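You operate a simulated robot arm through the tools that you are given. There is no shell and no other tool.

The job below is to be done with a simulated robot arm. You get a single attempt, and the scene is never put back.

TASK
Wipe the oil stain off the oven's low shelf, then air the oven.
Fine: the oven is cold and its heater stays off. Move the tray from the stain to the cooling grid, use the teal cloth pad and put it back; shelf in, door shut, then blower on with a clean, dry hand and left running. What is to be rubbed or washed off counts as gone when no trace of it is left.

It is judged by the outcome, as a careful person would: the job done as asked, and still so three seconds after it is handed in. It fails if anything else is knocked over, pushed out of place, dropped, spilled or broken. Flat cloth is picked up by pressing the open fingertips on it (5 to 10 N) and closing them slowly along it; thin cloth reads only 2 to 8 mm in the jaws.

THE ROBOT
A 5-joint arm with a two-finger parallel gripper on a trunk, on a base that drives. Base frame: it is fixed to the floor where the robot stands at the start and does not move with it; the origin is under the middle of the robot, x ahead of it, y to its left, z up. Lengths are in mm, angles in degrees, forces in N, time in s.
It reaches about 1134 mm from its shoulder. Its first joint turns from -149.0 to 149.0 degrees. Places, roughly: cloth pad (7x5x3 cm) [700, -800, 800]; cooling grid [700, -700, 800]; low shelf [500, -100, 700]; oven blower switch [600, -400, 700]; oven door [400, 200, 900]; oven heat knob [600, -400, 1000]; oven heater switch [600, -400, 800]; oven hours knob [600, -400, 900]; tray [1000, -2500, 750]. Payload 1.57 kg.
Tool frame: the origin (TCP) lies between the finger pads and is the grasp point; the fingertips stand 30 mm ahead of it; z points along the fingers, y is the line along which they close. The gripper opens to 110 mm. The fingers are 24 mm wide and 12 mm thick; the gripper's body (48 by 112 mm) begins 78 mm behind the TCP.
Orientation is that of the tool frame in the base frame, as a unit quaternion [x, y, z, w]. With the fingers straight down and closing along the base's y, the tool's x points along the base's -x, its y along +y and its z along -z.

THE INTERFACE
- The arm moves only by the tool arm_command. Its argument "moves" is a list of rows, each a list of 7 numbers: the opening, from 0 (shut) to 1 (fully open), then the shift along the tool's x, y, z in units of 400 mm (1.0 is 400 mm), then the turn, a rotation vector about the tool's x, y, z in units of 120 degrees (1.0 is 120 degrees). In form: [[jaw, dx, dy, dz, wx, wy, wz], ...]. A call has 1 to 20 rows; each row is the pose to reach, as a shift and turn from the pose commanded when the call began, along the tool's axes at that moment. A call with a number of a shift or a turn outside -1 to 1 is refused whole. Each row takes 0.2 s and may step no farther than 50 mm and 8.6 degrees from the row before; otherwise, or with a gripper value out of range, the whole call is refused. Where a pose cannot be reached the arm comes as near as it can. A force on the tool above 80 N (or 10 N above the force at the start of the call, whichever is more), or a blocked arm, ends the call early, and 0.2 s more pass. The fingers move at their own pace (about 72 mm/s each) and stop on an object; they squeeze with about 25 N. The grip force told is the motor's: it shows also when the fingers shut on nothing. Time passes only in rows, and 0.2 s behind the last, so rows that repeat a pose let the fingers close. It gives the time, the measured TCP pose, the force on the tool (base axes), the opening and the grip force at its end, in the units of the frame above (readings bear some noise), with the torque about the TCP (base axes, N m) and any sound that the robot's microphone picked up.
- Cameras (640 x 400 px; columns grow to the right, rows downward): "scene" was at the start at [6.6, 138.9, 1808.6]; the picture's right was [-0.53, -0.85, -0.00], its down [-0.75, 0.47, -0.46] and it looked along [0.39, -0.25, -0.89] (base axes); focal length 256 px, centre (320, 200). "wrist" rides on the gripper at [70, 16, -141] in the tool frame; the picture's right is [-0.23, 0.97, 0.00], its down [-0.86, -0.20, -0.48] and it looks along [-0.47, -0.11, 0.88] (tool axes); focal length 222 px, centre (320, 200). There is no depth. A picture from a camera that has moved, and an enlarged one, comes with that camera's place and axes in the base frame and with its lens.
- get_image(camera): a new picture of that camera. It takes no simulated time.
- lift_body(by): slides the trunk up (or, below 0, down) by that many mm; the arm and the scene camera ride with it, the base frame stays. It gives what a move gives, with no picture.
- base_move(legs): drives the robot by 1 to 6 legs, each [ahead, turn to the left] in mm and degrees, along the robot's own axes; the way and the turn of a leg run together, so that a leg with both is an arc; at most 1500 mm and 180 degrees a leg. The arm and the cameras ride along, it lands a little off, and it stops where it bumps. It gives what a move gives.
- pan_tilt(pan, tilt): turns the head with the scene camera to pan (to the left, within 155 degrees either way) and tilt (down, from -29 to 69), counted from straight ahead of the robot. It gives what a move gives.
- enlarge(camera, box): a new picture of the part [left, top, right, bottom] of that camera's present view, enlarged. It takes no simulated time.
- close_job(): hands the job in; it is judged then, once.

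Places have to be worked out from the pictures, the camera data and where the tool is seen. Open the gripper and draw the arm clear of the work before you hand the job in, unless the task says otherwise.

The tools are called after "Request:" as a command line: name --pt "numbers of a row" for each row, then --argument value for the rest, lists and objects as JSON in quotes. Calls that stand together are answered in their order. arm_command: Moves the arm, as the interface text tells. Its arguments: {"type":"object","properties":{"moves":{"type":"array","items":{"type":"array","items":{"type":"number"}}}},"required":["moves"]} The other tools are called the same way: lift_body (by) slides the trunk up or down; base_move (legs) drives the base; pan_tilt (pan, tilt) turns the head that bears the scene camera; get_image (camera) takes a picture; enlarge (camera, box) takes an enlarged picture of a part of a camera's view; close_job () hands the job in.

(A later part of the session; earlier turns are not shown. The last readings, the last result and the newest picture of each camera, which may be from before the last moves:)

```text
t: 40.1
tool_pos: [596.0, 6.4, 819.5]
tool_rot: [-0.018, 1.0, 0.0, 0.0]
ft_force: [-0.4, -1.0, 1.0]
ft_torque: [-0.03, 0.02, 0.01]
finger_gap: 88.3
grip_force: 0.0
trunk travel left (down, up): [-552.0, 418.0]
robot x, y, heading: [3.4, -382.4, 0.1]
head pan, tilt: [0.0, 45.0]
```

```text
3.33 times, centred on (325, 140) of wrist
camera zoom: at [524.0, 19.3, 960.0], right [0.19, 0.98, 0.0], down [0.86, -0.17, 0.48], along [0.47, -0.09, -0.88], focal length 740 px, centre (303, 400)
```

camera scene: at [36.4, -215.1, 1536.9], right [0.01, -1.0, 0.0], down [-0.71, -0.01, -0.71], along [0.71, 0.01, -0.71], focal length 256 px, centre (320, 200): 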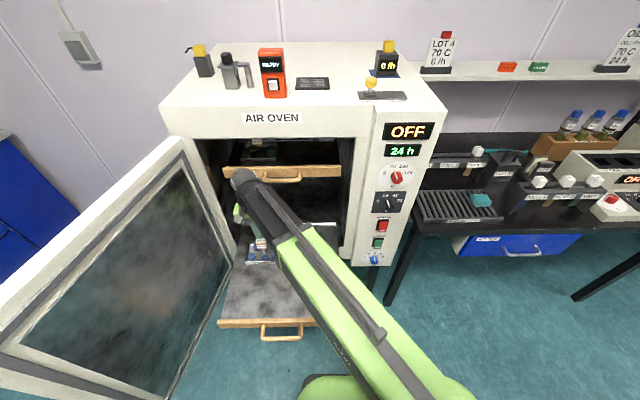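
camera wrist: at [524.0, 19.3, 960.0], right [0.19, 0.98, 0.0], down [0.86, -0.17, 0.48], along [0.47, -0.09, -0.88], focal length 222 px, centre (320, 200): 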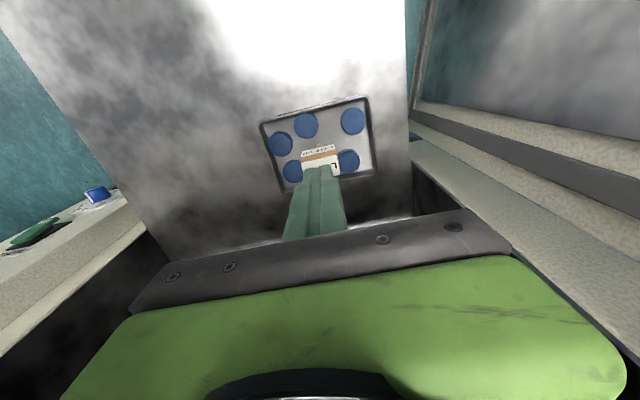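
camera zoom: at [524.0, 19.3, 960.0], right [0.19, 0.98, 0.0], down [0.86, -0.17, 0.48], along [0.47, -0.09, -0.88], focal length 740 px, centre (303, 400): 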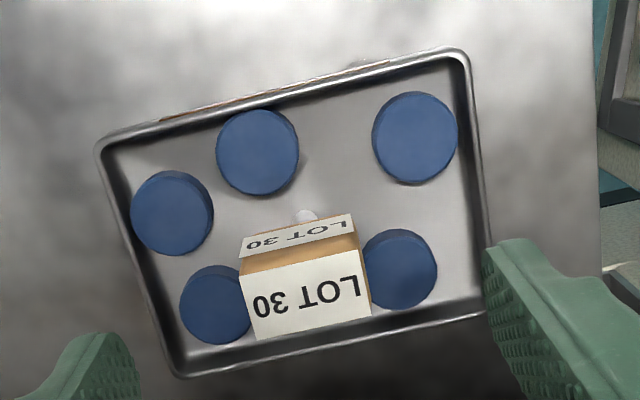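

Undisturbed. Lower 78 mm (TCP ≈ 741, tips ≈ 711) and grip again.

Request:
lift_body --by -78

Request:
arm_command --pt "0.5 0 0 0 0 0 0" --pt "0.3 0 0 0 0 0 0" --pt "0.0 0 0 0 0 0 0" --pt "0.0 0 0 0 0 0 0" --pt "0.0 0 0 0 0 0 0"

Request:
lift_body --by 8

Request:
enlarge --camera "wrist" --box '[220, 80, 420, 220]'

```text
t: 41.2
tool_pos: [596.5, 6.1, 740.7]
tool_rot: [-0.018, 1.0, 0.0, 0.0]
ft_force: [-0.2, -0.5, 0.1]
ft_torque: [-0.02, -0.01, -0.01]
finger_gap: 88.1
grip_force: 0.1
trunk travel left (down, up): [-474.0, 496.0]
robot x, y, heading: [4.1, -387.2, 0.6]
head pan, tilt: [0.0, 45.0]
```

```text
t: 42.4
tool_pos: [595.7, 5.9, 740.3]
tool_rot: [-0.018, 1.0, 0.0, -0.001]
ft_force: [0.3, 0.5, 0.7]
ft_torque: [0.02, 0.02, 0.1]
finger_gap: 35.8
grip_force: 24.7
trunk travel left (down, up): [-474.0, 496.0]
robot x, y, heading: [2.5, -387.9, 0.5]
head pan, tilt: [0.0, 45.0]
```

```text
t: 43.0
tool_pos: [595.6, 6.0, 748.3]
tool_rot: [-0.018, 1.0, 0.0, 0.0]
ft_force: [-0.4, -1.1, -2.2]
ft_torque: [0.0, 0.02, -0.03]
finger_gap: 36.1
grip_force: 24.7
trunk travel left (down, up): [-482.0, 488.0]
robot x, y, heading: [4.0, -387.5, 0.6]
head pan, tilt: [0.0, 45.0]
```

```text
2.86 times, centred on (320, 150) of wrist
camera zoom: at [524.1, 19.3, 889.9], right [0.19, 0.98, 0.0], down [0.86, -0.17, 0.48], along [0.47, -0.09, -0.88], focal length 635 px, centre (320, 343)
```

zoom: 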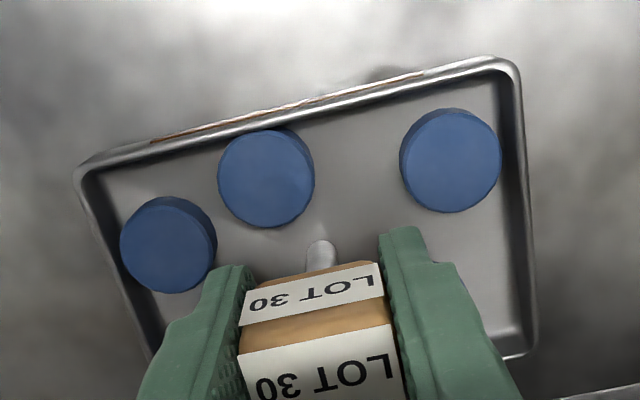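

The tray hangs at ≈2 N. Lift a bit further and check before retreating.

Request:
lift_body --by 50

Request:
get_image --camera "wrist"

Request:
get_image --camera "scene"

```text
t: 43.9
tool_pos: [595.8, 6.6, 798.9]
tool_rot: [-0.018, 1.0, 0.0, -0.001]
ft_force: [0.6, 0.5, -2.5]
ft_torque: [-0.02, -0.01, 0.01]
finger_gap: 35.7
grip_force: 25.1
trunk travel left (down, up): [-532.0, 438.0]
robot x, y, heading: [6.1, -387.9, 0.2]
head pan, tilt: [0.0, 45.0]
```

```text
taken
camera wrist: at [524.1, 19.4, 939.9], right [0.19, 0.98, 0.0], down [0.86, -0.17, 0.48], along [0.47, -0.09, -0.88], focal length 222 px, centre (320, 200)
```

wrist: 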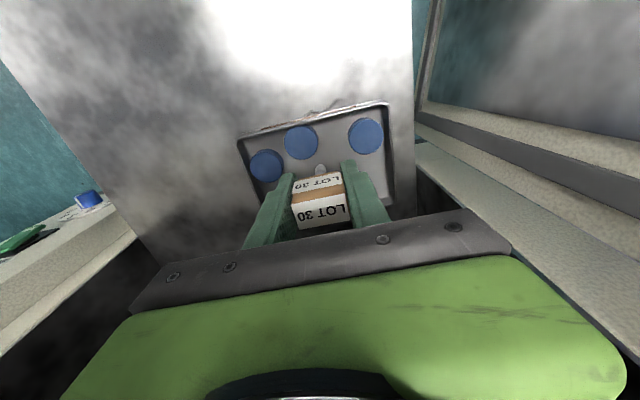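

```text
taken
camera scene: at [36.6, -215.0, 1516.9], right [0.01, -1.0, 0.0], down [-0.71, -0.01, -0.71], along [0.71, 0.01, -0.71], focal length 256 px, centre (320, 200)
```

scene: 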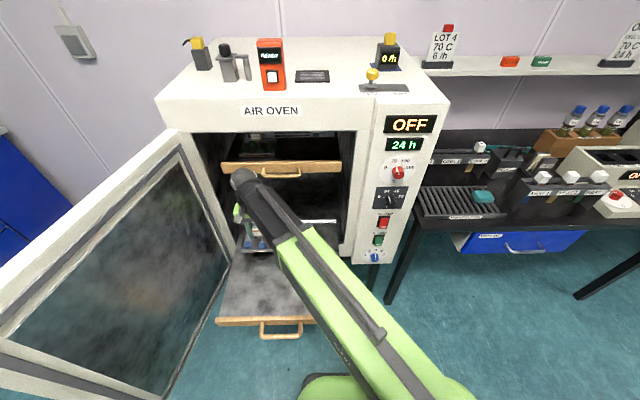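

Tray is securely held. Retract toward the robot, clear of the oven mouth, then raise.

Request:
arm_command --pt "0 0.03 0 0 0 0 0" --pt "0 0.08 0 0 0 0 0" --pt "0 0.14 0 0 0 0 0" --pt "0 0.2 0 0 0 0 0" --pt "0 0.25 0 0 0 0 0" --pt "0 0.27 0 0 0 0 0" --pt "0 0.27 0 0 0 0 0"

Request:
lift_body --by 150

Request:
get_image --camera "scene"

Request:
get_image --camera "wrist"

```text
t: 45.5
tool_pos: [486.8, 2.2, 798.5]
tool_rot: [-0.019, 1.0, 0.0, -0.001]
ft_force: [-0.3, -0.1, -1.0]
ft_torque: [0.01, 0.02, -0.03]
finger_gap: 35.8
grip_force: 24.9
trunk travel left (down, up): [-532.0, 438.0]
robot x, y, heading: [1.0, -388.1, 0.5]
head pan, tilt: [0.0, 45.0]
```

```text
t: 47.2
tool_pos: [487.1, 1.6, 948.0]
tool_rot: [-0.017, 1.0, 0.0, 0.0]
ft_force: [-0.6, -0.5, -0.7]
ft_torque: [-0.01, 0.04, 0.03]
finger_gap: 35.8
grip_force: 24.9
trunk travel left (down, up): [-682.0, 288.0]
robot x, y, heading: [7.8, -385.1, 0.4]
head pan, tilt: [0.0, 45.0]
```

```text
taken
camera scene: at [36.5, -215.0, 1666.8], right [0.01, -1.0, 0.0], down [-0.71, -0.01, -0.71], along [0.71, 0.01, -0.71], focal length 256 px, centre (320, 200)
```

scene: 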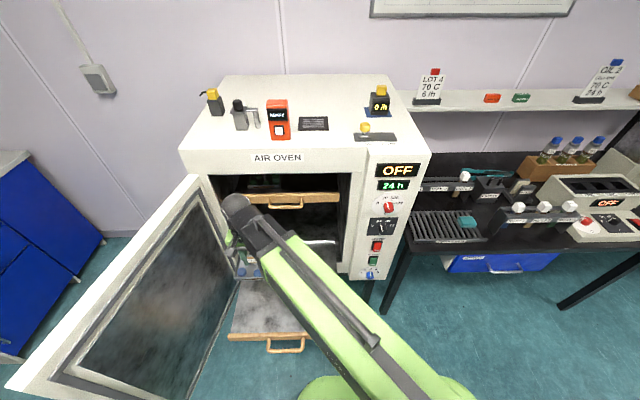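

```text
taken
camera wrist: at [416.8, 15.6, 1089.9], right [0.19, 0.98, 0.0], down [0.86, -0.17, 0.48], along [0.47, -0.09, -0.88], focal length 222 px, centre (320, 200)
```

wrist: 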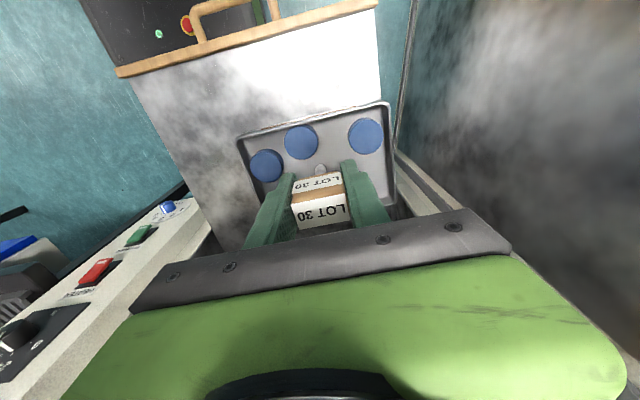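

The grid spans about x 665–820, y −590 to −890, top z≈815, with the pad at ≈[742, −828]; a free spot for the tray is ≈[742, −675]. To pass the panel knobs safely I back the base off 100 mm first.

Request:
base_move --legs '[[-100, 0]]'

Request:
arm_command --pt "0 -0.056 -0.081 0 0 0 0" --pt "0 -0.1065 -0.1645 0 0 0 0" --pt "0 -0.1515 -0.251 0 0 0 0" --pt "0 -0.191 -0.34 0 0 0 0" --pt "0 -0.225 -0.432 0 0 0 0" --pt "0 -0.253 -0.525 0 0 0 0" --pt "0 -0.275 -0.62 0 0 0 0" --pt "0 -0.291 -0.7165 0 0 0 0" --pt "0 -0.301 -0.8135 0 0 0 0" --pt "0 -0.301 -0.8135 0 0 0 0"

Request:
get_image --camera "scene"

Request:
get_image --camera "wrist"

```text
t: 48.4
tool_pos: [386.7, 1.7, 948.7]
tool_rot: [-0.019, 1.0, -0.001, 0.0]
ft_force: [0.1, 0.8, -1.9]
ft_torque: [0.01, -0.04, 0.0]
finger_gap: 35.6
grip_force: 24.7
trunk travel left (down, up): [-682.0, 288.0]
robot x, y, heading: [-97.0, -382.2, 0.4]
head pan, tilt: [0.0, 45.0]
```

```text
t: 50.6
tool_pos: [524.1, -319.4, 949.1]
tool_rot: [-0.02, 1.0, 0.0, -0.001]
ft_force: [-0.9, -0.3, -1.9]
ft_torque: [0.02, 0.02, -0.04]
finger_gap: 36.1
grip_force: 25.0
trunk travel left (down, up): [-682.0, 288.0]
robot x, y, heading: [-98.7, -386.9, 0.5]
head pan, tilt: [0.0, 45.0]
```

```text
taken
camera scene: at [-63.1, -216.1, 1666.9], right [0.01, -1.0, 0.0], down [-0.71, -0.01, -0.71], along [0.71, 0.01, -0.71], focal length 256 px, centre (320, 200)
```

scene: 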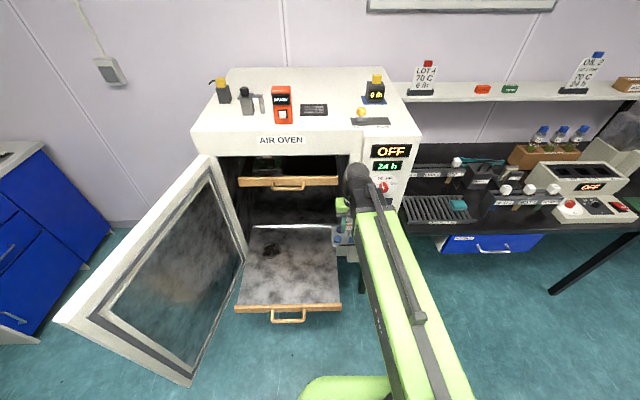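

```text
taken
camera wrist: at [452.1, -306.4, 1090.0], right [0.19, 0.98, 0.0], down [0.86, -0.17, 0.48], along [0.47, -0.09, -0.88], focal length 222 px, centre (320, 200)
```

wrist: 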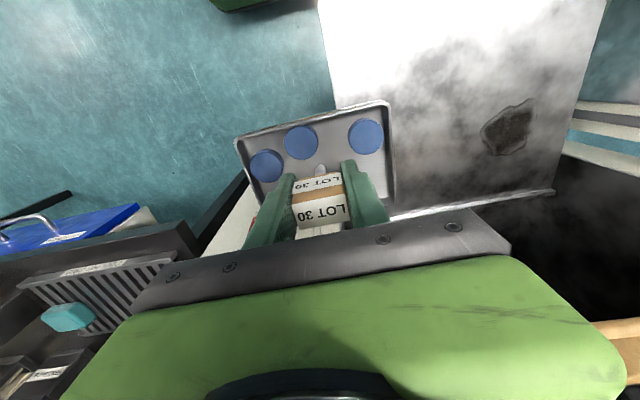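

The stain is visible now: a dark patch around [591, 13] on the shelf, roughly 80 mm across. I continue the arc to the right toward the grid.

Request:
arm_command --pt "0 -0.002 -0.094 0 0 0 0" --pt "0 0 -0.1895 0 0 0 0" --pt "0 0.0085 -0.285 0 0 0 0" --pt "0 0.022 -0.379 0 0 0 0" --pt "0 0.042 -0.473 0 0 0 0" --pt "0 0.067 -0.565 0 0 0 0" --pt "0 0.098 -0.655 0 0 0 0" --pt "0 0.134 -0.7435 0 0 0 0" --pt "0 0.176 -0.8295 0 0 0 0" --pt "0 0.176 -0.8295 0 0 0 0"

Request:
base_move --legs '[[100, 0]]'

Request:
get_image --camera "wrist"

Request:
pan_tilt --pan -30 --tilt 50

Request:
get_image --camera "scene"

```text
t: 52.8
tool_pos: [463.1, -653.8, 948.1]
tool_rot: [-0.019, 1.0, 0.0, -0.001]
ft_force: [-0.2, 0.4, -1.8]
ft_torque: [0.0, -0.02, 0.01]
finger_gap: 35.9
grip_force: 25.0
trunk travel left (down, up): [-682.0, 288.0]
robot x, y, heading: [-95.1, -387.7, 0.4]
head pan, tilt: [0.0, 45.0]
```

```text
t: 53.9
tool_pos: [564.3, -652.2, 948.0]
tool_rot: [-0.019, 1.0, 0.0, -0.001]
ft_force: [-0.2, 0.5, -2.8]
ft_torque: [-0.02, -0.01, -0.01]
finger_gap: 35.7
grip_force: 24.9
trunk travel left (down, up): [-682.0, 288.0]
robot x, y, heading: [6.4, -387.1, 0.5]
head pan, tilt: [0.0, 45.0]
```

```text
taken
camera wrist: at [492.3, -639.1, 1089.6], right [0.19, 0.98, 0.0], down [0.86, -0.17, 0.48], along [0.47, -0.09, -0.88], focal length 222 px, centre (320, 200)
```

wrist: 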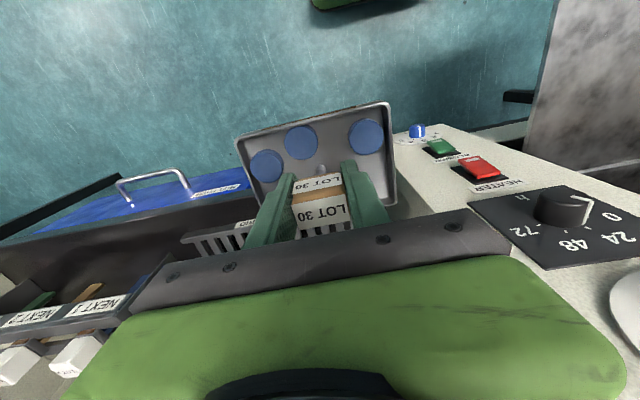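

```text
t: 54.9
tool_pos: [562.7, -651.2, 948.8]
tool_rot: [-0.017, 1.0, 0.001, 0.0]
ft_force: [0.4, -0.2, -1.8]
ft_torque: [0.04, 0.0, -0.03]
finger_gap: 36.1
grip_force: 24.8
trunk travel left (down, up): [-682.0, 288.0]
robot x, y, heading: [7.0, -387.3, 0.2]
head pan, tilt: [-30.0, 50.0]
```

```text
taken
camera scene: at [23.2, -253.9, 1660.0], right [-0.49, -0.87, 0.0], down [-0.67, 0.38, -0.64], along [0.56, -0.32, -0.77], focal length 256 px, centre (320, 200)
```

scene: 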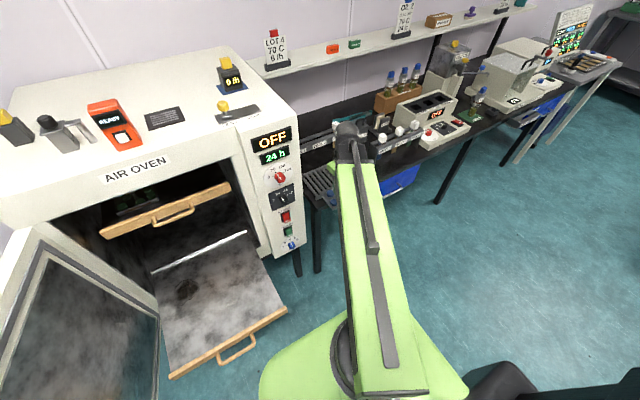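

Tray is right of the panel edge (y≈−517). I shift a bit further right and then extend forward over the grid.

Request:
arm_command --pt "0 -0.02 -0.045 0 0 0 0" --pt "0 -0.08 -0.0765 0 0 0 0" --pt "0 -0.17 -0.0765 0 0 0 0" --pt "0 -0.26 -0.0765 0 0 0 0" --pt "0 -0.35 -0.0765 0 0 0 0" --pt "0 -0.42 -0.0765 0 0 0 0" --pt "0 -0.445 -0.0765 0 0 0 0" --pt "0 -0.445 -0.0765 0 0 0 0"

Request:
get_image --camera "wrist"

Request:
enlarge --camera "scene" --box '[260, 90, 440, 220]'

```text
t: 56.7
tool_pos: [742.7, -675.2, 948.8]
tool_rot: [-0.019, 1.0, 0.0, -0.001]
ft_force: [0.8, -0.2, -2.2]
ft_torque: [-0.01, 0.05, -0.05]
finger_gap: 35.9
grip_force: 25.4
trunk travel left (down, up): [-682.0, 288.0]
robot x, y, heading: [5.5, -383.9, 0.3]
head pan, tilt: [-30.0, 50.0]
```

```text
taken
camera wrist: at [671.1, -661.9, 1089.9], right [0.19, 0.98, 0.0], down [0.86, -0.17, 0.48], along [0.47, -0.09, -0.88], focal length 222 px, centre (320, 200)
```

wrist: 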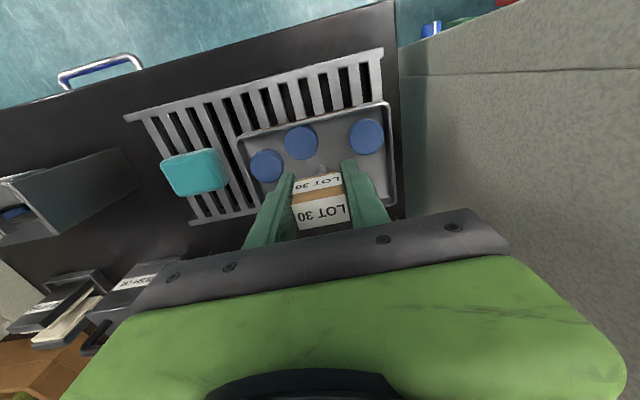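

```text
3.08 times, centred on (350, 155) of scene
camera zoom: at [23.2, -253.9, 1660.0], right [-0.49, -0.87, 0.0], down [-0.67, 0.38, -0.64], along [0.56, -0.32, -0.77], focal length 789 px, centre (228, 338)
```

zoom: 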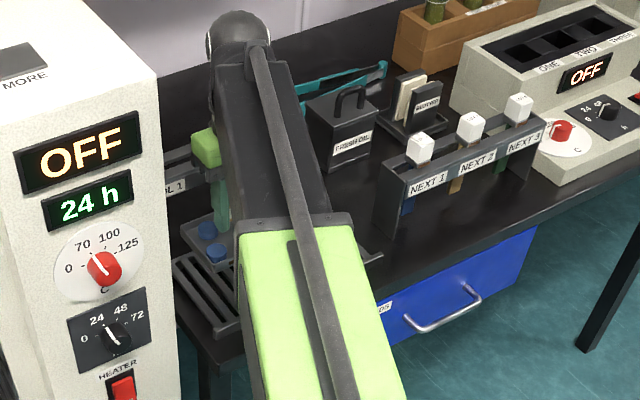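

The tray hangs over the free left part of the grid, 50 mm from the pad. I lower in stages, watching the force.

Request:
lift_body --by -50

Request:
get_image --camera "wrist"

Request:
enlarge --camera "scene" --box '[260, 90, 440, 220]'

```text
t: 57.6
tool_pos: [742.6, -675.1, 899.6]
tool_rot: [-0.018, 1.0, 0.0, 0.0]
ft_force: [0.6, 0.9, -1.0]
ft_torque: [0.01, 0.02, -0.01]
finger_gap: 36.1
grip_force: 25.1
trunk travel left (down, up): [-632.0, 338.0]
robot x, y, heading: [4.0, -385.2, 0.4]
head pan, tilt: [-30.0, 50.0]
```

```text
taken
camera wrist: at [670.9, -662.0, 1040.0], right [0.19, 0.98, 0.0], down [0.86, -0.17, 0.48], along [0.47, -0.09, -0.88], focal length 222 px, centre (320, 200)
```

wrist: 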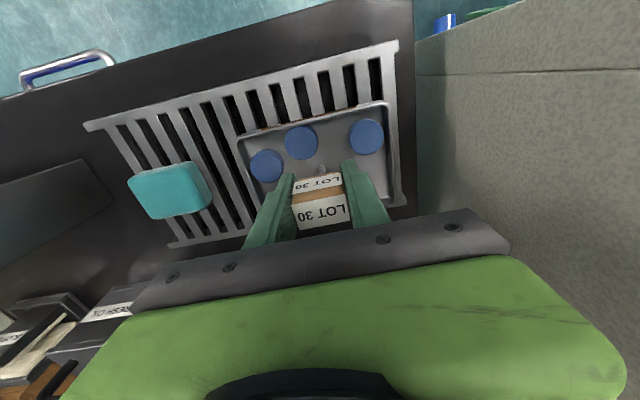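

```text
3.08 times, centred on (350, 155) of scene
camera zoom: at [23.1, -253.9, 1610.0], right [-0.49, -0.87, 0.0], down [-0.67, 0.38, -0.64], along [0.56, -0.32, -0.77], focal length 789 px, centre (228, 338)
```

zoom: 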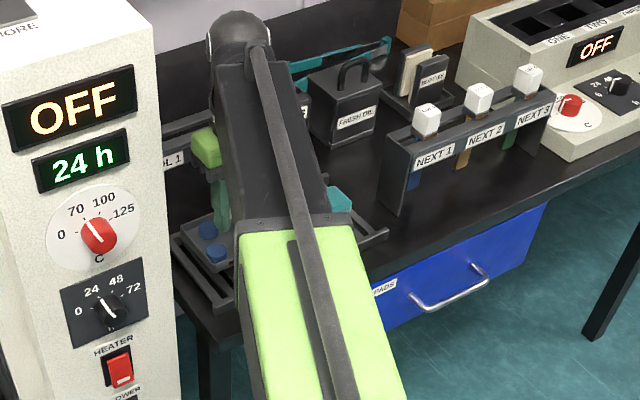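

Still a gap; lower in small steps.

Request:
lift_body --by -8

Request:
lift_body --by -4

Request:
lift_body --by -2

Request:
enlarge --camera "wrist" --box '[200, 30, 440, 220]'

```text
t: 58.2
tool_pos: [742.9, -675.1, 890.3]
tool_rot: [-0.018, 1.0, 0.0, -0.002]
ft_force: [0.3, -0.2, -1.6]
ft_torque: [0.03, 0.02, 0.01]
finger_gap: 35.9
grip_force: 25.1
trunk travel left (down, up): [-624.0, 346.0]
robot x, y, heading: [3.5, -388.7, 0.5]
head pan, tilt: [-30.0, 50.0]
```

```text
t: 58.7
tool_pos: [742.4, -674.7, 887.3]
tool_rot: [-0.019, 1.0, 0.0, -0.002]
ft_force: [-0.1, 0.4, -2.3]
ft_torque: [0.0, -0.01, 0.03]
finger_gap: 36.0
grip_force: 24.5
trunk travel left (down, up): [-620.0, 350.0]
robot x, y, heading: [6.1, -386.5, 0.2]
head pan, tilt: [-30.0, 50.0]
```

```text
t: 59.2
tool_pos: [743.3, -675.7, 884.9]
tool_rot: [-0.017, 1.0, -0.001, -0.001]
ft_force: [-0.1, 0.1, -1.9]
ft_torque: [-0.02, 0.01, 0.01]
finger_gap: 35.9
grip_force: 25.2
trunk travel left (down, up): [-618.0, 352.0]
robot x, y, heading: [4.8, -385.4, 0.5]
head pan, tilt: [-30.0, 50.0]
```

```text
2.11 times, centred on (320, 125) of wrist
camera zoom: at [670.9, -662.0, 1025.9], right [0.19, 0.98, 0.0], down [0.86, -0.17, 0.48], along [0.47, -0.09, -0.88], focal length 468 px, centre (320, 358)
```

zoom: 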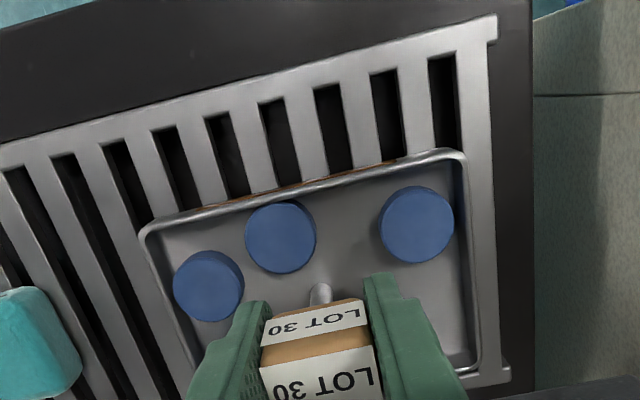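

Tray is over the bars; continue 2 mm steps until contact.

Request:
lift_body --by -2

Request:
lift_body --by -2

Request:
lift_body --by -2

```text
t: 59.8
tool_pos: [742.4, -675.4, 882.7]
tool_rot: [-0.018, 1.0, 0.0, -0.001]
ft_force: [0.8, -0.5, -1.7]
ft_torque: [-0.01, 0.02, 0.01]
finger_gap: 35.9
grip_force: 25.1
trunk travel left (down, up): [-616.0, 354.0]
robot x, y, heading: [3.0, -386.8, 0.6]
head pan, tilt: [-30.0, 50.0]
```

```text
t: 60.3
tool_pos: [741.9, -675.1, 881.0]
tool_rot: [-0.019, 1.0, 0.001, -0.001]
ft_force: [-1.3, 0.3, -0.2]
ft_torque: [0.05, -0.08, -0.02]
finger_gap: 35.7
grip_force: 25.6
trunk travel left (down, up): [-614.0, 356.0]
robot x, y, heading: [3.6, -385.3, 0.1]
head pan, tilt: [-30.0, 50.0]
```

```text
t: 60.8
tool_pos: [742.7, -674.7, 880.0]
tool_rot: [-0.018, 1.0, -0.001, 0.0]
ft_force: [6.4, -3.0, 21.9]
ft_torque: [0.06, -0.08, -0.06]
finger_gap: 36.0
grip_force: 25.3
trunk travel left (down, up): [-612.0, 358.0]
robot x, y, heading: [5.4, -381.9, 0.4]
head pan, tilt: [-30.0, 50.0]
```

Contact found at TCP≈881. Ease up 1.5 mm and release gently.

Request:
lift_body --by 1.5

Request:
arm_command --pt "0.34 0 0 0 0 0 0" --pt "0.38 0 0 0 0 0 0" --pt "0.45 0 0 0 0 0 0" --pt "0.5 0 0 0 0 0 0" --pt "0.5 0 0 0 0 0 0"

Request:
enlarge --camera "wrist" --box '[200, 30, 440, 220]'

```text
t: 61.3
tool_pos: [742.0, -676.0, 879.6]
tool_rot: [-0.018, 1.0, 0.0, -0.001]
ft_force: [0.7, -0.4, 0.8]
ft_torque: [-0.14, -0.17, 0.0]
finger_gap: 35.6
grip_force: 25.2
trunk travel left (down, up): [-613.0, 357.0]
robot x, y, heading: [7.5, -384.3, 0.8]
head pan, tilt: [-30.0, 50.0]
```

```text
t: 62.5
tool_pos: [742.6, -674.2, 880.4]
tool_rot: [-0.018, 1.0, 0.0, -0.001]
ft_force: [0.2, -1.0, 0.3]
ft_torque: [0.0, 0.01, 0.03]
finger_gap: 54.7
grip_force: 0.1
trunk travel left (down, up): [-613.0, 357.0]
robot x, y, heading: [3.0, -385.2, 0.4]
head pan, tilt: [-30.0, 50.0]
```

```text
2.11 times, centred on (320, 125) of wrist
camera zoom: at [670.8, -662.0, 1021.6], right [0.19, 0.98, 0.0], down [0.86, -0.17, 0.48], along [0.47, -0.09, -0.88], focal length 468 px, centre (320, 358)
```

zoom: 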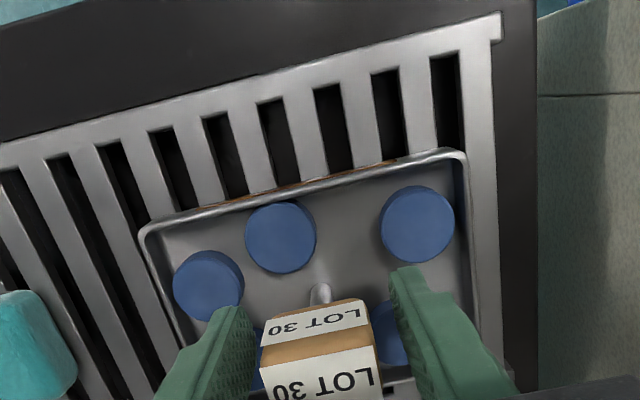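

The tray stands on the grid, released. Raise 75 mm and move over the pad (≈[738, −826]).

Request:
lift_body --by 75

Request:
arm_command --pt "0.8 0.002 -0.1 0 0 0 0" --pt "0.9 0.004 -0.2 0 0 0 0" --pt "0.9 0.007 -0.3 0 0 0 0" --pt "0.9 0.01 -0.375 0 0 0 0" --pt "0.9 0.01 -0.375 0 0 0 0"

Request:
get_image --camera "wrist"

Request:
get_image --camera "scene"

```text
t: 63.6
tool_pos: [743.0, -674.9, 955.8]
tool_rot: [-0.019, 1.0, 0.0, -0.001]
ft_force: [0.0, 0.5, -0.1]
ft_torque: [0.04, -0.03, 0.0]
finger_gap: 55.0
grip_force: 0.0
trunk travel left (down, up): [-688.0, 282.0]
robot x, y, heading: [6.2, -383.4, 0.3]
head pan, tilt: [-30.0, 50.0]
```

```text
t: 64.8
tool_pos: [744.2, -823.2, 956.4]
tool_rot: [-0.019, 1.0, 0.0, -0.001]
ft_force: [0.8, 0.1, -0.2]
ft_torque: [0.0, 0.02, -0.03]
finger_gap: 99.1
grip_force: 0.0
trunk travel left (down, up): [-688.0, 282.0]
robot x, y, heading: [6.1, -386.3, 0.4]
head pan, tilt: [-30.0, 50.0]
```

```text
taken
camera wrist: at [671.9, -811.1, 1096.6], right [0.19, 0.98, 0.0], down [0.86, -0.17, 0.48], along [0.47, -0.09, -0.88], focal length 222 px, centre (320, 200)
```

wrist: 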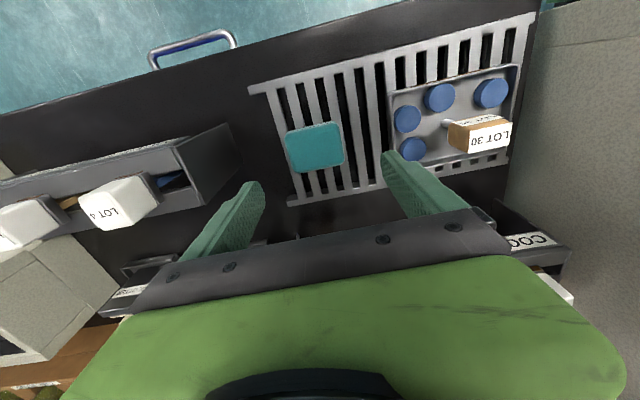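

```text
taken
camera scene: at [22.9, -253.8, 1666.5], right [-0.49, -0.87, 0.0], down [-0.67, 0.38, -0.64], along [0.56, -0.32, -0.77], focal length 256 px, centre (320, 200)
```

scene: 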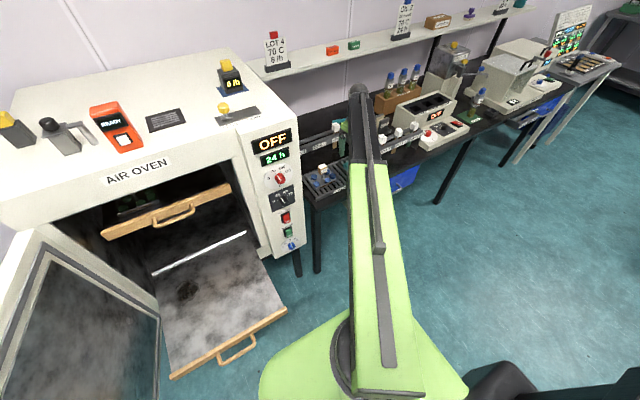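

Request:
enlarge --camera "wrist" --box '[230, 70, 430, 220]'

```text
2.67 times, centred on (330, 145) of wrist
camera zoom: at [671.9, -811.1, 1096.6], right [0.19, 0.98, 0.0], down [0.86, -0.17, 0.48], along [0.47, -0.09, -0.88], focal length 592 px, centre (293, 347)
```

zoom: 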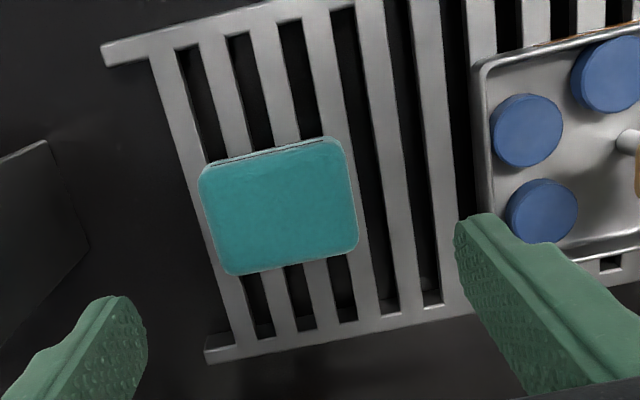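

Pad top is at z≈838, centre [739.5, −829.4], about 70×50 mm aligned with the grid. I align and lower so the tips end about 8 mm above its underside.

Request:
arm_command --pt "0.9 0.0123 -0.015 0 0 0 0" --pt "0.9 0.0123 -0.015 0 0 0 0"

Request:
lift_body --by -90

Request:
get_image --camera "wrist"

```text
t: 65.4
tool_pos: [739.5, -830.3, 953.5]
tool_rot: [-0.019, 1.0, 0.0, 0.0]
ft_force: [0.3, 0.4, 0.0]
ft_torque: [-0.01, 0.0, 0.01]
finger_gap: 98.9
grip_force: 0.1
trunk travel left (down, up): [-688.0, 282.0]
robot x, y, heading: [5.9, -384.3, 0.4]
head pan, tilt: [-30.0, 50.0]
```

```text
t: 66.7
tool_pos: [739.3, -830.3, 865.0]
tool_rot: [-0.018, 1.0, 0.0, -0.002]
ft_force: [-0.5, -0.2, 0.2]
ft_torque: [-0.01, 0.01, -0.01]
finger_gap: 98.9
grip_force: 0.0
trunk travel left (down, up): [-598.0, 372.0]
robot x, y, heading: [6.2, -384.1, 0.5]
head pan, tilt: [-30.0, 50.0]
```

```text
taken
camera wrist: at [667.4, -817.3, 1006.6], right [0.19, 0.98, 0.0], down [0.86, -0.17, 0.48], along [0.47, -0.09, -0.88], focal length 222 px, centre (320, 200)
```

wrist: 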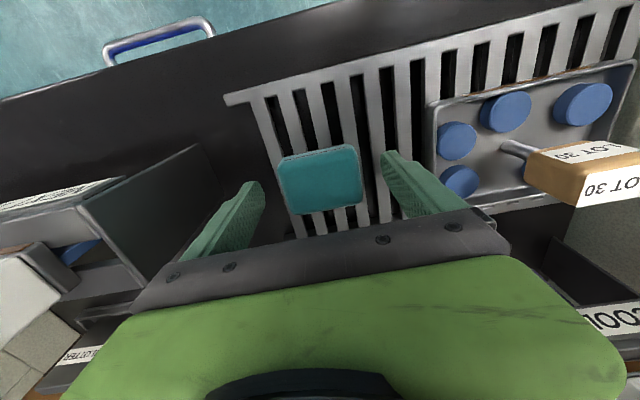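

Centred well. Lower 17 mm more and close on the pad.

Request:
lift_body --by -17

Request:
arm_command --pt "0.75 0 0 0 0 0 0" --pt "0.65 0 0 0 0 0 0" --pt "0.4 0 0 0 0 0 0" --pt "0.0 0 0 0 0 0 0" --pt "0.0 0 0 0 0 0 0" --pt "0.0 0 0 0 0 0 0"

Request:
enlarge --camera "wrist" --box '[230, 90, 430, 240]'

```text
t: 67.3
tool_pos: [739.6, -829.5, 850.2]
tool_rot: [-0.019, 1.0, 0.0, 0.001]
ft_force: [8.8, -0.5, 24.2]
ft_torque: [0.86, -0.05, -0.72]
finger_gap: 96.4
grip_force: 0.0
trunk travel left (down, up): [-581.0, 389.0]
robot x, y, heading: [3.2, -385.9, 0.5]
head pan, tilt: [-30.0, 50.0]
```

```text
t: 68.7
tool_pos: [737.7, -829.6, 850.3]
tool_rot: [-0.019, 1.0, -0.001, -0.001]
ft_force: [-7.1, 5.8, 15.9]
ft_torque: [0.65, 0.13, 0.24]
finger_gap: 64.0
grip_force: 25.6
trunk travel left (down, up): [-581.0, 389.0]
robot x, y, heading: [7.7, -383.6, 0.3]
head pan, tilt: [-30.0, 50.0]
```

```text
2.67 times, centred on (330, 165) of wrist
camera zoom: at [665.8, -816.3, 991.1], right [0.19, 0.98, 0.0], down [0.86, -0.17, 0.48], along [0.47, -0.09, -0.88], focal length 592 px, centre (293, 293)
```

zoom: 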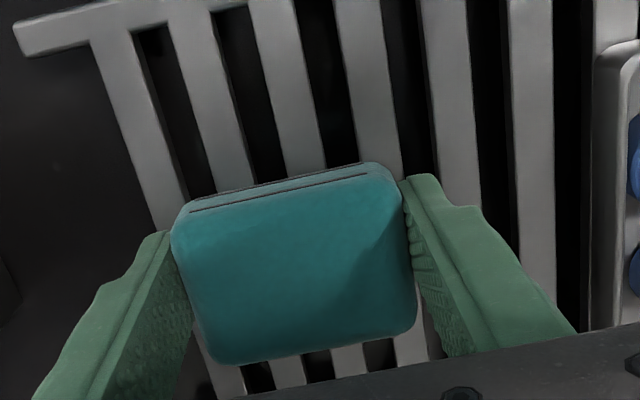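

The tips touched the grid (so the grid top is at z≈820, the pad 820–850) — too low a grip. I release, rise about 10 mm and re-grip so the tips stay clear of the pad's underside.

Request:
arm_command --pt "0.75 0 0 0 0 0 0" --pt "0.8 0 0 0 0 0 0" --pt "0.8 0 0 0 0 0 0"

Request:
lift_body --by 11

Request:
enlarge --camera "wrist" --box '[230, 90, 430, 240]'

Request:
get_image --camera "wrist"

```text
t: 69.5
tool_pos: [737.8, -832.0, 849.6]
tool_rot: [-0.019, 1.0, -0.001, 0.001]
ft_force: [3.5, -21.5, 32.1]
ft_torque: [0.58, 0.05, -0.18]
finger_gap: 68.7
grip_force: 0.1
trunk travel left (down, up): [-581.0, 389.0]
robot x, y, heading: [3.6, -384.9, 0.2]
head pan, tilt: [-30.0, 50.0]
```

```text
t: 70.1
tool_pos: [739.9, -829.7, 858.6]
tool_rot: [-0.02, 1.0, 0.001, -0.001]
ft_force: [0.6, 0.0, 0.5]
ft_torque: [-0.02, -0.01, 0.01]
finger_gap: 88.0
grip_force: 0.0
trunk travel left (down, up): [-592.0, 378.0]
robot x, y, heading: [5.0, -384.5, 0.4]
head pan, tilt: [-30.0, 50.0]
```

```text
2.67 times, centred on (330, 165) of wrist
camera zoom: at [667.8, -816.9, 1000.2], right [0.19, 0.98, 0.0], down [0.86, -0.17, 0.48], along [0.47, -0.09, -0.88], focal length 592 px, centre (293, 293)
```

zoom: 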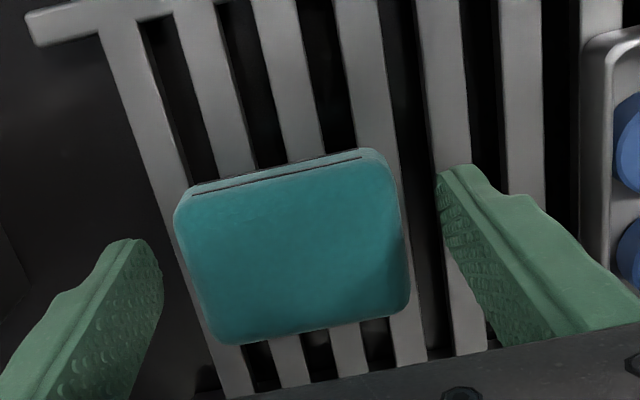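

```text
taken
camera wrist: at [667.8, -816.9, 1000.2], right [0.19, 0.98, 0.0], down [0.86, -0.17, 0.48], along [0.47, -0.09, -0.88], focal length 222 px, centre (320, 200)
```

wrist: 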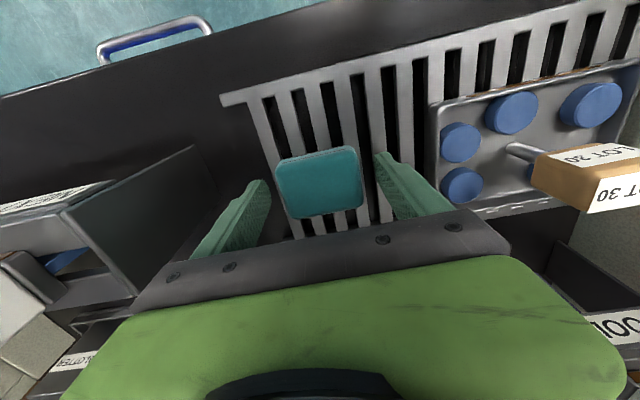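

The grid hasn't shifted. Pad top now works out at z≈847, so tips at ≈828.6 are 8–9 mm above its base; close on it.

Request:
arm_command --pt "0.7 0 0 0 0 0 0" --pt "0.6 0 0 0 0 0 0" --pt "0.4 0 0 0 0 0 0" --pt "0.0 0 0 0 0 0 0" --pt "0.0 0 0 0 0 0 0" --pt "0.0 0 0 0 0 0 0"

Request:
lift_body --by 10

Request:
get_image --camera "wrist"

```text
t: 71.5
tool_pos: [737.4, -830.6, 859.6]
tool_rot: [-0.019, 1.0, 0.0, -0.001]
ft_force: [0.2, -0.1, -0.3]
ft_torque: [-0.02, 0.0, 0.0]
finger_gap: 63.8
grip_force: 25.2
trunk travel left (down, up): [-592.0, 378.0]
robot x, y, heading: [7.9, -384.4, 0.5]
head pan, tilt: [-30.0, 50.0]
```

```text
t: 72.1
tool_pos: [738.6, -829.9, 869.3]
tool_rot: [-0.02, 1.0, 0.0, -0.001]
ft_force: [0.5, -0.4, -0.3]
ft_torque: [0.0, -0.02, 0.0]
finger_gap: 63.7
grip_force: 25.1
trunk travel left (down, up): [-602.0, 368.0]
robot x, y, heading: [5.2, -388.3, 0.5]
head pan, tilt: [-30.0, 50.0]
```

```text
taken
camera wrist: at [667.6, -817.2, 1010.5], right [0.19, 0.98, 0.0], down [0.86, -0.17, 0.48], along [0.47, -0.09, -0.88], focal length 222 px, centre (320, 200)
```

wrist: 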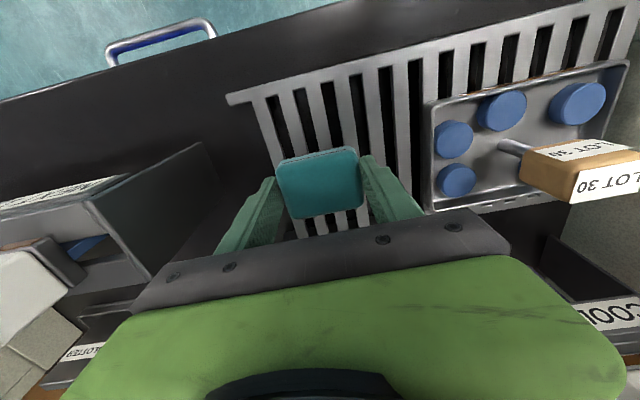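

Pad is held (63.7 mm) and off the grid; its home is TCP [738.5, −830, 860]. Raise, retract, and back the base off again to pass the panel.

Request:
lift_body --by 85

Request:
arm_command --pt "0 0.06 0.07 0 0 0 0" --pt "0 0.15 0.14 0 0 0 0" --pt "0 0.24 0.21 0 0 0 0" --pt "0 0.33 0.28 0 0 0 0" --pt "0 0.4 0.35 0 0 0 0" --pt "0 0.44 0.4 0 0 0 0" --pt "0 0.44 0.4 0 0 0 0"

Request:
base_move --legs '[[-100, 0]]'

Request:
get_image --camera "wrist"

Request:
get_image --camera "scene"

```text
t: 73.3
tool_pos: [739.4, -830.4, 953.3]
tool_rot: [-0.019, 1.0, 0.0, -0.001]
ft_force: [-0.1, 0.7, -0.4]
ft_torque: [0.02, -0.04, 0.01]
finger_gap: 63.9
grip_force: 24.7
trunk travel left (down, up): [-687.0, 283.0]
robot x, y, heading: [6.7, -387.4, 0.6]
head pan, tilt: [-30.0, 50.0]
```

```text
t: 74.9
tool_pos: [555.5, -678.2, 954.0]
tool_rot: [-0.018, 1.0, 0.0, -0.001]
ft_force: [0.4, 0.1, -0.7]
ft_torque: [-0.01, -0.03, 0.0]
finger_gap: 63.8
grip_force: 25.0
trunk travel left (down, up): [-687.0, 283.0]
robot x, y, heading: [3.2, -387.8, 0.4]
head pan, tilt: [-30.0, 50.0]
```

```text
t: 76.0
tool_pos: [453.4, -678.5, 954.6]
tool_rot: [-0.018, 1.0, 0.0, 0.0]
ft_force: [-0.3, 0.3, -0.5]
ft_torque: [-0.04, -0.02, 0.02]
finger_gap: 63.6
grip_force: 24.6
trunk travel left (down, up): [-687.0, 283.0]
robot x, y, heading: [-94.2, -387.5, 0.5]
head pan, tilt: [-30.0, 50.0]
```

```text
taken
camera wrist: at [381.3, -665.4, 1096.0], right [0.19, 0.98, 0.0], down [0.86, -0.17, 0.48], along [0.47, -0.09, -0.88], focal length 222 px, centre (320, 200)
```

wrist: 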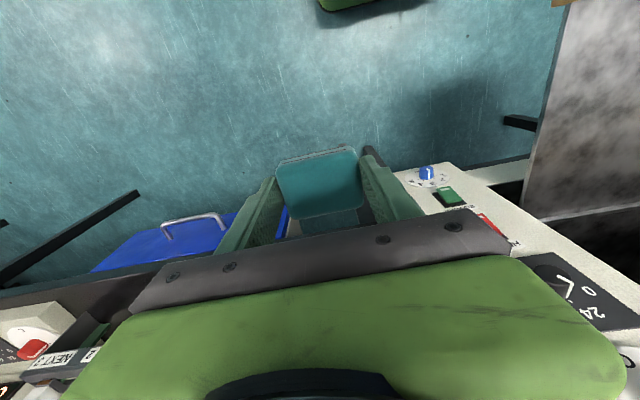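

```text
taken
camera scene: at [-80.0, -254.5, 1665.5], right [-0.49, -0.87, 0.0], down [-0.67, 0.38, -0.64], along [0.56, -0.32, -0.77], focal length 256 px, centre (320, 200)
```

scene: 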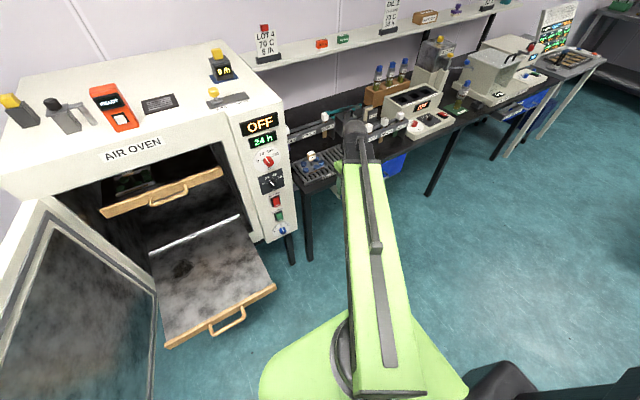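

Swing left along the arc past the panel, then across in front of the shelf.

Request:
arm_command --pt "0 -0.048 0.087 0 0 0 0" --pt "0 -0.089 0.1765 0 0 0 0" --pt "0 -0.125 0.2705 0 0 0 0" --pt "0 -0.1545 0.3665 0 0 0 0" --pt "0 -0.1775 0.4615 0 0 0 0" --pt "0 -0.195 0.561 0 0 0 0" --pt "0 -0.206 0.661 0 0 0 0" --pt "0 -0.21 0.7585 0 0 0 0" --pt "0 -0.2085 0.859 0 0 0 0" --pt "0 -0.2085 0.859 0 0 0 0"

Request:
arm_command --pt "0 0.005 0.1 0 0 0 0" --pt "0 0.01 0.2 0 0 0 0" --pt "0 0.015 0.3 0 0 0 0" --pt "0 0.02 0.4 0 0 0 0" --pt "0 0.025 0.5 0 0 0 0" --pt "0 0.03 0.6 0 0 0 0" --pt "0 0.035 0.7 0 0 0 0" --pt "0 0.04 0.78 0 0 0 0" --pt "0 0.04 0.78 0 0 0 0"

Request:
get_image --camera "wrist"

Request:
pan_tilt --pan 0 --tilt 45

Request:
get_image --camera "scene"

```text
t: 78.2
tool_pos: [524.7, -331.9, 953.8]
tool_rot: [-0.019, 1.0, 0.0, -0.001]
ft_force: [0.1, 0.5, 0.9]
ft_torque: [0.0, -0.05, 0.03]
finger_gap: 63.7
grip_force: 24.6
trunk travel left (down, up): [-687.0, 283.0]
robot x, y, heading: [-97.5, -388.0, 0.4]
head pan, tilt: [-30.0, 50.0]
```

```text
t: 80.2
tool_pos: [495.1, -21.4, 954.3]
tool_rot: [-0.019, 1.0, 0.0, -0.001]
ft_force: [0.2, -0.6, -0.6]
ft_torque: [-0.01, 0.01, 0.03]
finger_gap: 63.9
grip_force: 25.4
trunk travel left (down, up): [-687.0, 283.0]
robot x, y, heading: [-102.3, -384.8, 0.4]
head pan, tilt: [-30.0, 50.0]
```

```text
taken
camera wrist: at [423.4, -7.8, 1095.5], right [0.19, 0.98, 0.0], down [0.86, -0.17, 0.48], along [0.47, -0.09, -0.88], focal length 222 px, centre (320, 200)
```

wrist: 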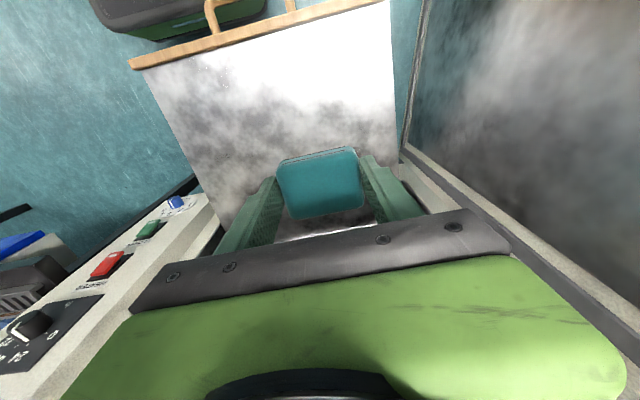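

```text
t: 81.2
tool_pos: [495.3, -22.6, 954.4]
tool_rot: [-0.019, 1.0, -0.001, -0.001]
ft_force: [-0.6, 0.3, -0.3]
ft_torque: [0.01, 0.01, -0.01]
finger_gap: 63.8
grip_force: 24.5
trunk travel left (down, up): [-687.0, 283.0]
robot x, y, heading: [-95.8, -389.1, 0.2]
head pan, tilt: [0.0, 45.0]
```

```text
taken
camera scene: at [-64.4, -216.0, 1672.4], right [0.01, -1.0, 0.0], down [-0.71, 0.0, -0.71], along [0.71, 0.0, -0.71], focal length 256 px, centre (320, 200)
```

scene: 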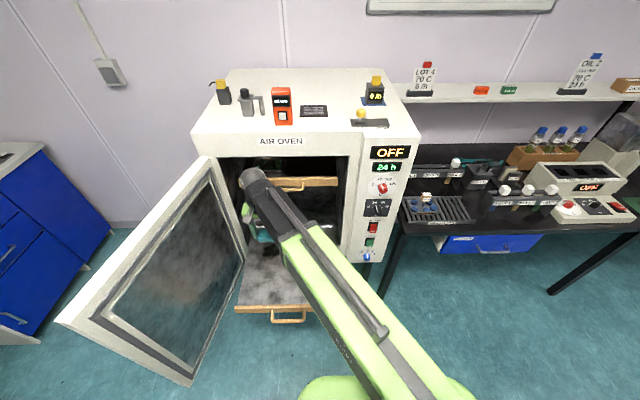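

The pad hides the stain in the wrist view; I shift right a little to see and measure it exactly.

Request:
arm_command --pt "0 0 -0.1 0 0 0 0" --pt "0 0 -0.2 0 0 0 0" --pt "0 0 -0.3 0 0 0 0" --pt "0 0 -0.4 0 0 0 0" --pt "0 0 -0.5 0 0 0 0" --pt "0 0 -0.5 0 0 0 0"

Request:
enlarge --camera "wrist" --box '[340, 70, 560, 220]'

Request:
enlarge --camera "scene" --box '[220, 200, 360, 330]'

```text
t: 82.6
tool_pos: [503.5, -219.8, 954.6]
tool_rot: [-0.019, 1.0, 0.0, -0.002]
ft_force: [-0.2, 0.7, -0.1]
ft_torque: [0.03, 0.01, -0.01]
finger_gap: 63.5
grip_force: 25.0
trunk travel left (down, up): [-687.0, 283.0]
robot x, y, heading: [-100.6, -388.5, 0.7]
head pan, tilt: [0.0, 45.0]
```

```text
2.67 times, centred on (450, 145) of wrist
camera zoom: at [431.9, -207.2, 1095.6], right [0.19, 0.98, 0.0], down [0.86, -0.17, 0.48], along [0.47, -0.09, -0.88], focal length 592 px, centre (-27, 347)
```

zoom: 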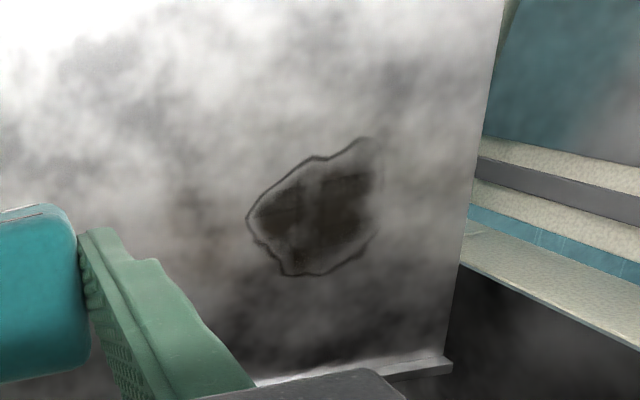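

```text
3.08 times, centred on (290, 265) of scene
camera zoom: at [-64.4, -216.1, 1672.4], right [0.01, -1.0, 0.0], down [-0.71, -0.01, -0.71], along [0.71, 0.01, -0.71], focal length 789 px, centre (412, 0)
```

zoom: 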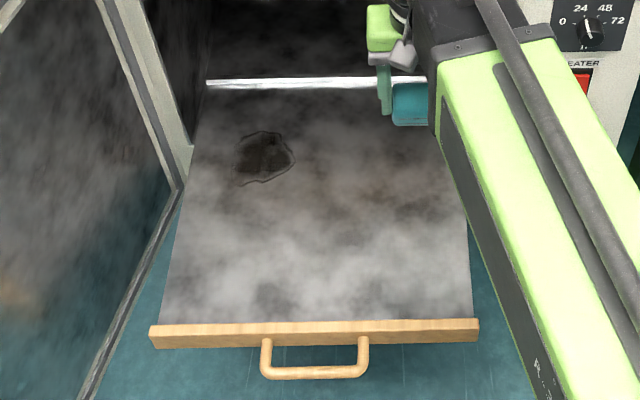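

Stain measured: x≈546–645, y≈−38…55. I'll wipe with y-strokes at TCP x from 548 to 632 (keeping the wrist clear of the upper handle at x≈705). First move above the near edge and lower to just above contact (expected at TCP z≈719.5).

Request:
arm_command --pt "0 -0.022 0.095 0 0 0 0" --pt "0 -0.044 0.19 0 0 0 0" --pt "0 -0.066 0.285 0 0 0 0" --pt "0 -0.088 0.38 0 0 0 0" --pt "0 -0.11 0.475 0 0 0 0" --pt "0 -0.133 0.57 0 0 0 0" --pt "0 -0.133 0.57 0 0 0 0"

Request:
lift_body --by -222

Request:
get_image --camera "wrist"

Request:
get_image --camera "scene"

```text
t: 84.2
tool_pos: [549.3, 9.7, 954.2]
tool_rot: [-0.018, 1.0, 0.001, 0.0]
ft_force: [0.4, 0.3, -0.2]
ft_torque: [0.0, 0.0, 0.02]
finger_gap: 63.9
grip_force: 25.2
trunk travel left (down, up): [-687.0, 283.0]
robot x, y, heading: [-97.8, -386.8, 0.3]
head pan, tilt: [0.0, 45.0]
```

```text
t: 86.5
tool_pos: [549.4, 9.5, 732.4]
tool_rot: [-0.02, 1.0, 0.001, -0.001]
ft_force: [0.3, 0.3, 0.7]
ft_torque: [0.0, -0.01, 0.01]
finger_gap: 64.0
grip_force: 24.9
trunk travel left (down, up): [-465.0, 505.0]
robot x, y, heading: [-99.1, -388.5, 0.6]
head pan, tilt: [0.0, 45.0]
```

```text
taken
camera wrist: at [478.2, 23.0, 873.6], right [0.19, 0.98, 0.0], down [0.86, -0.17, 0.48], along [0.47, -0.09, -0.88], focal length 222 px, centre (320, 200)
```

wrist: 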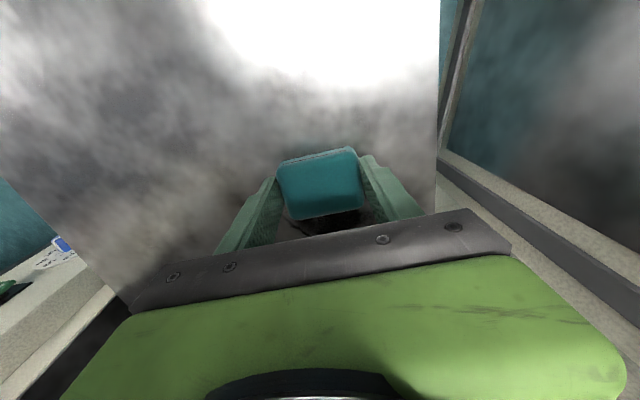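

```text
taken
camera scene: at [-64.4, -215.9, 1450.4], right [0.01, -1.0, 0.0], down [-0.71, -0.01, -0.71], along [0.71, 0.01, -0.71], focal length 256 px, centre (320, 200)
```

scene: 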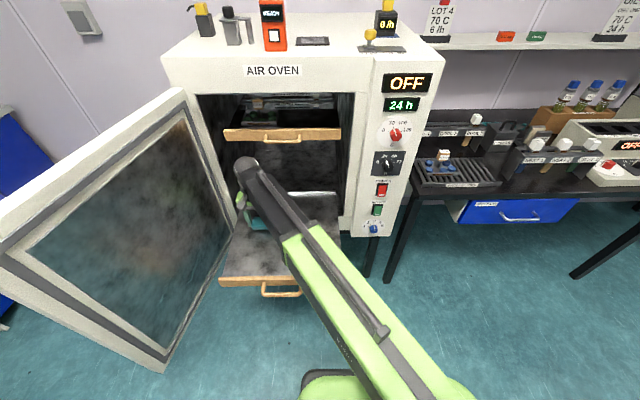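

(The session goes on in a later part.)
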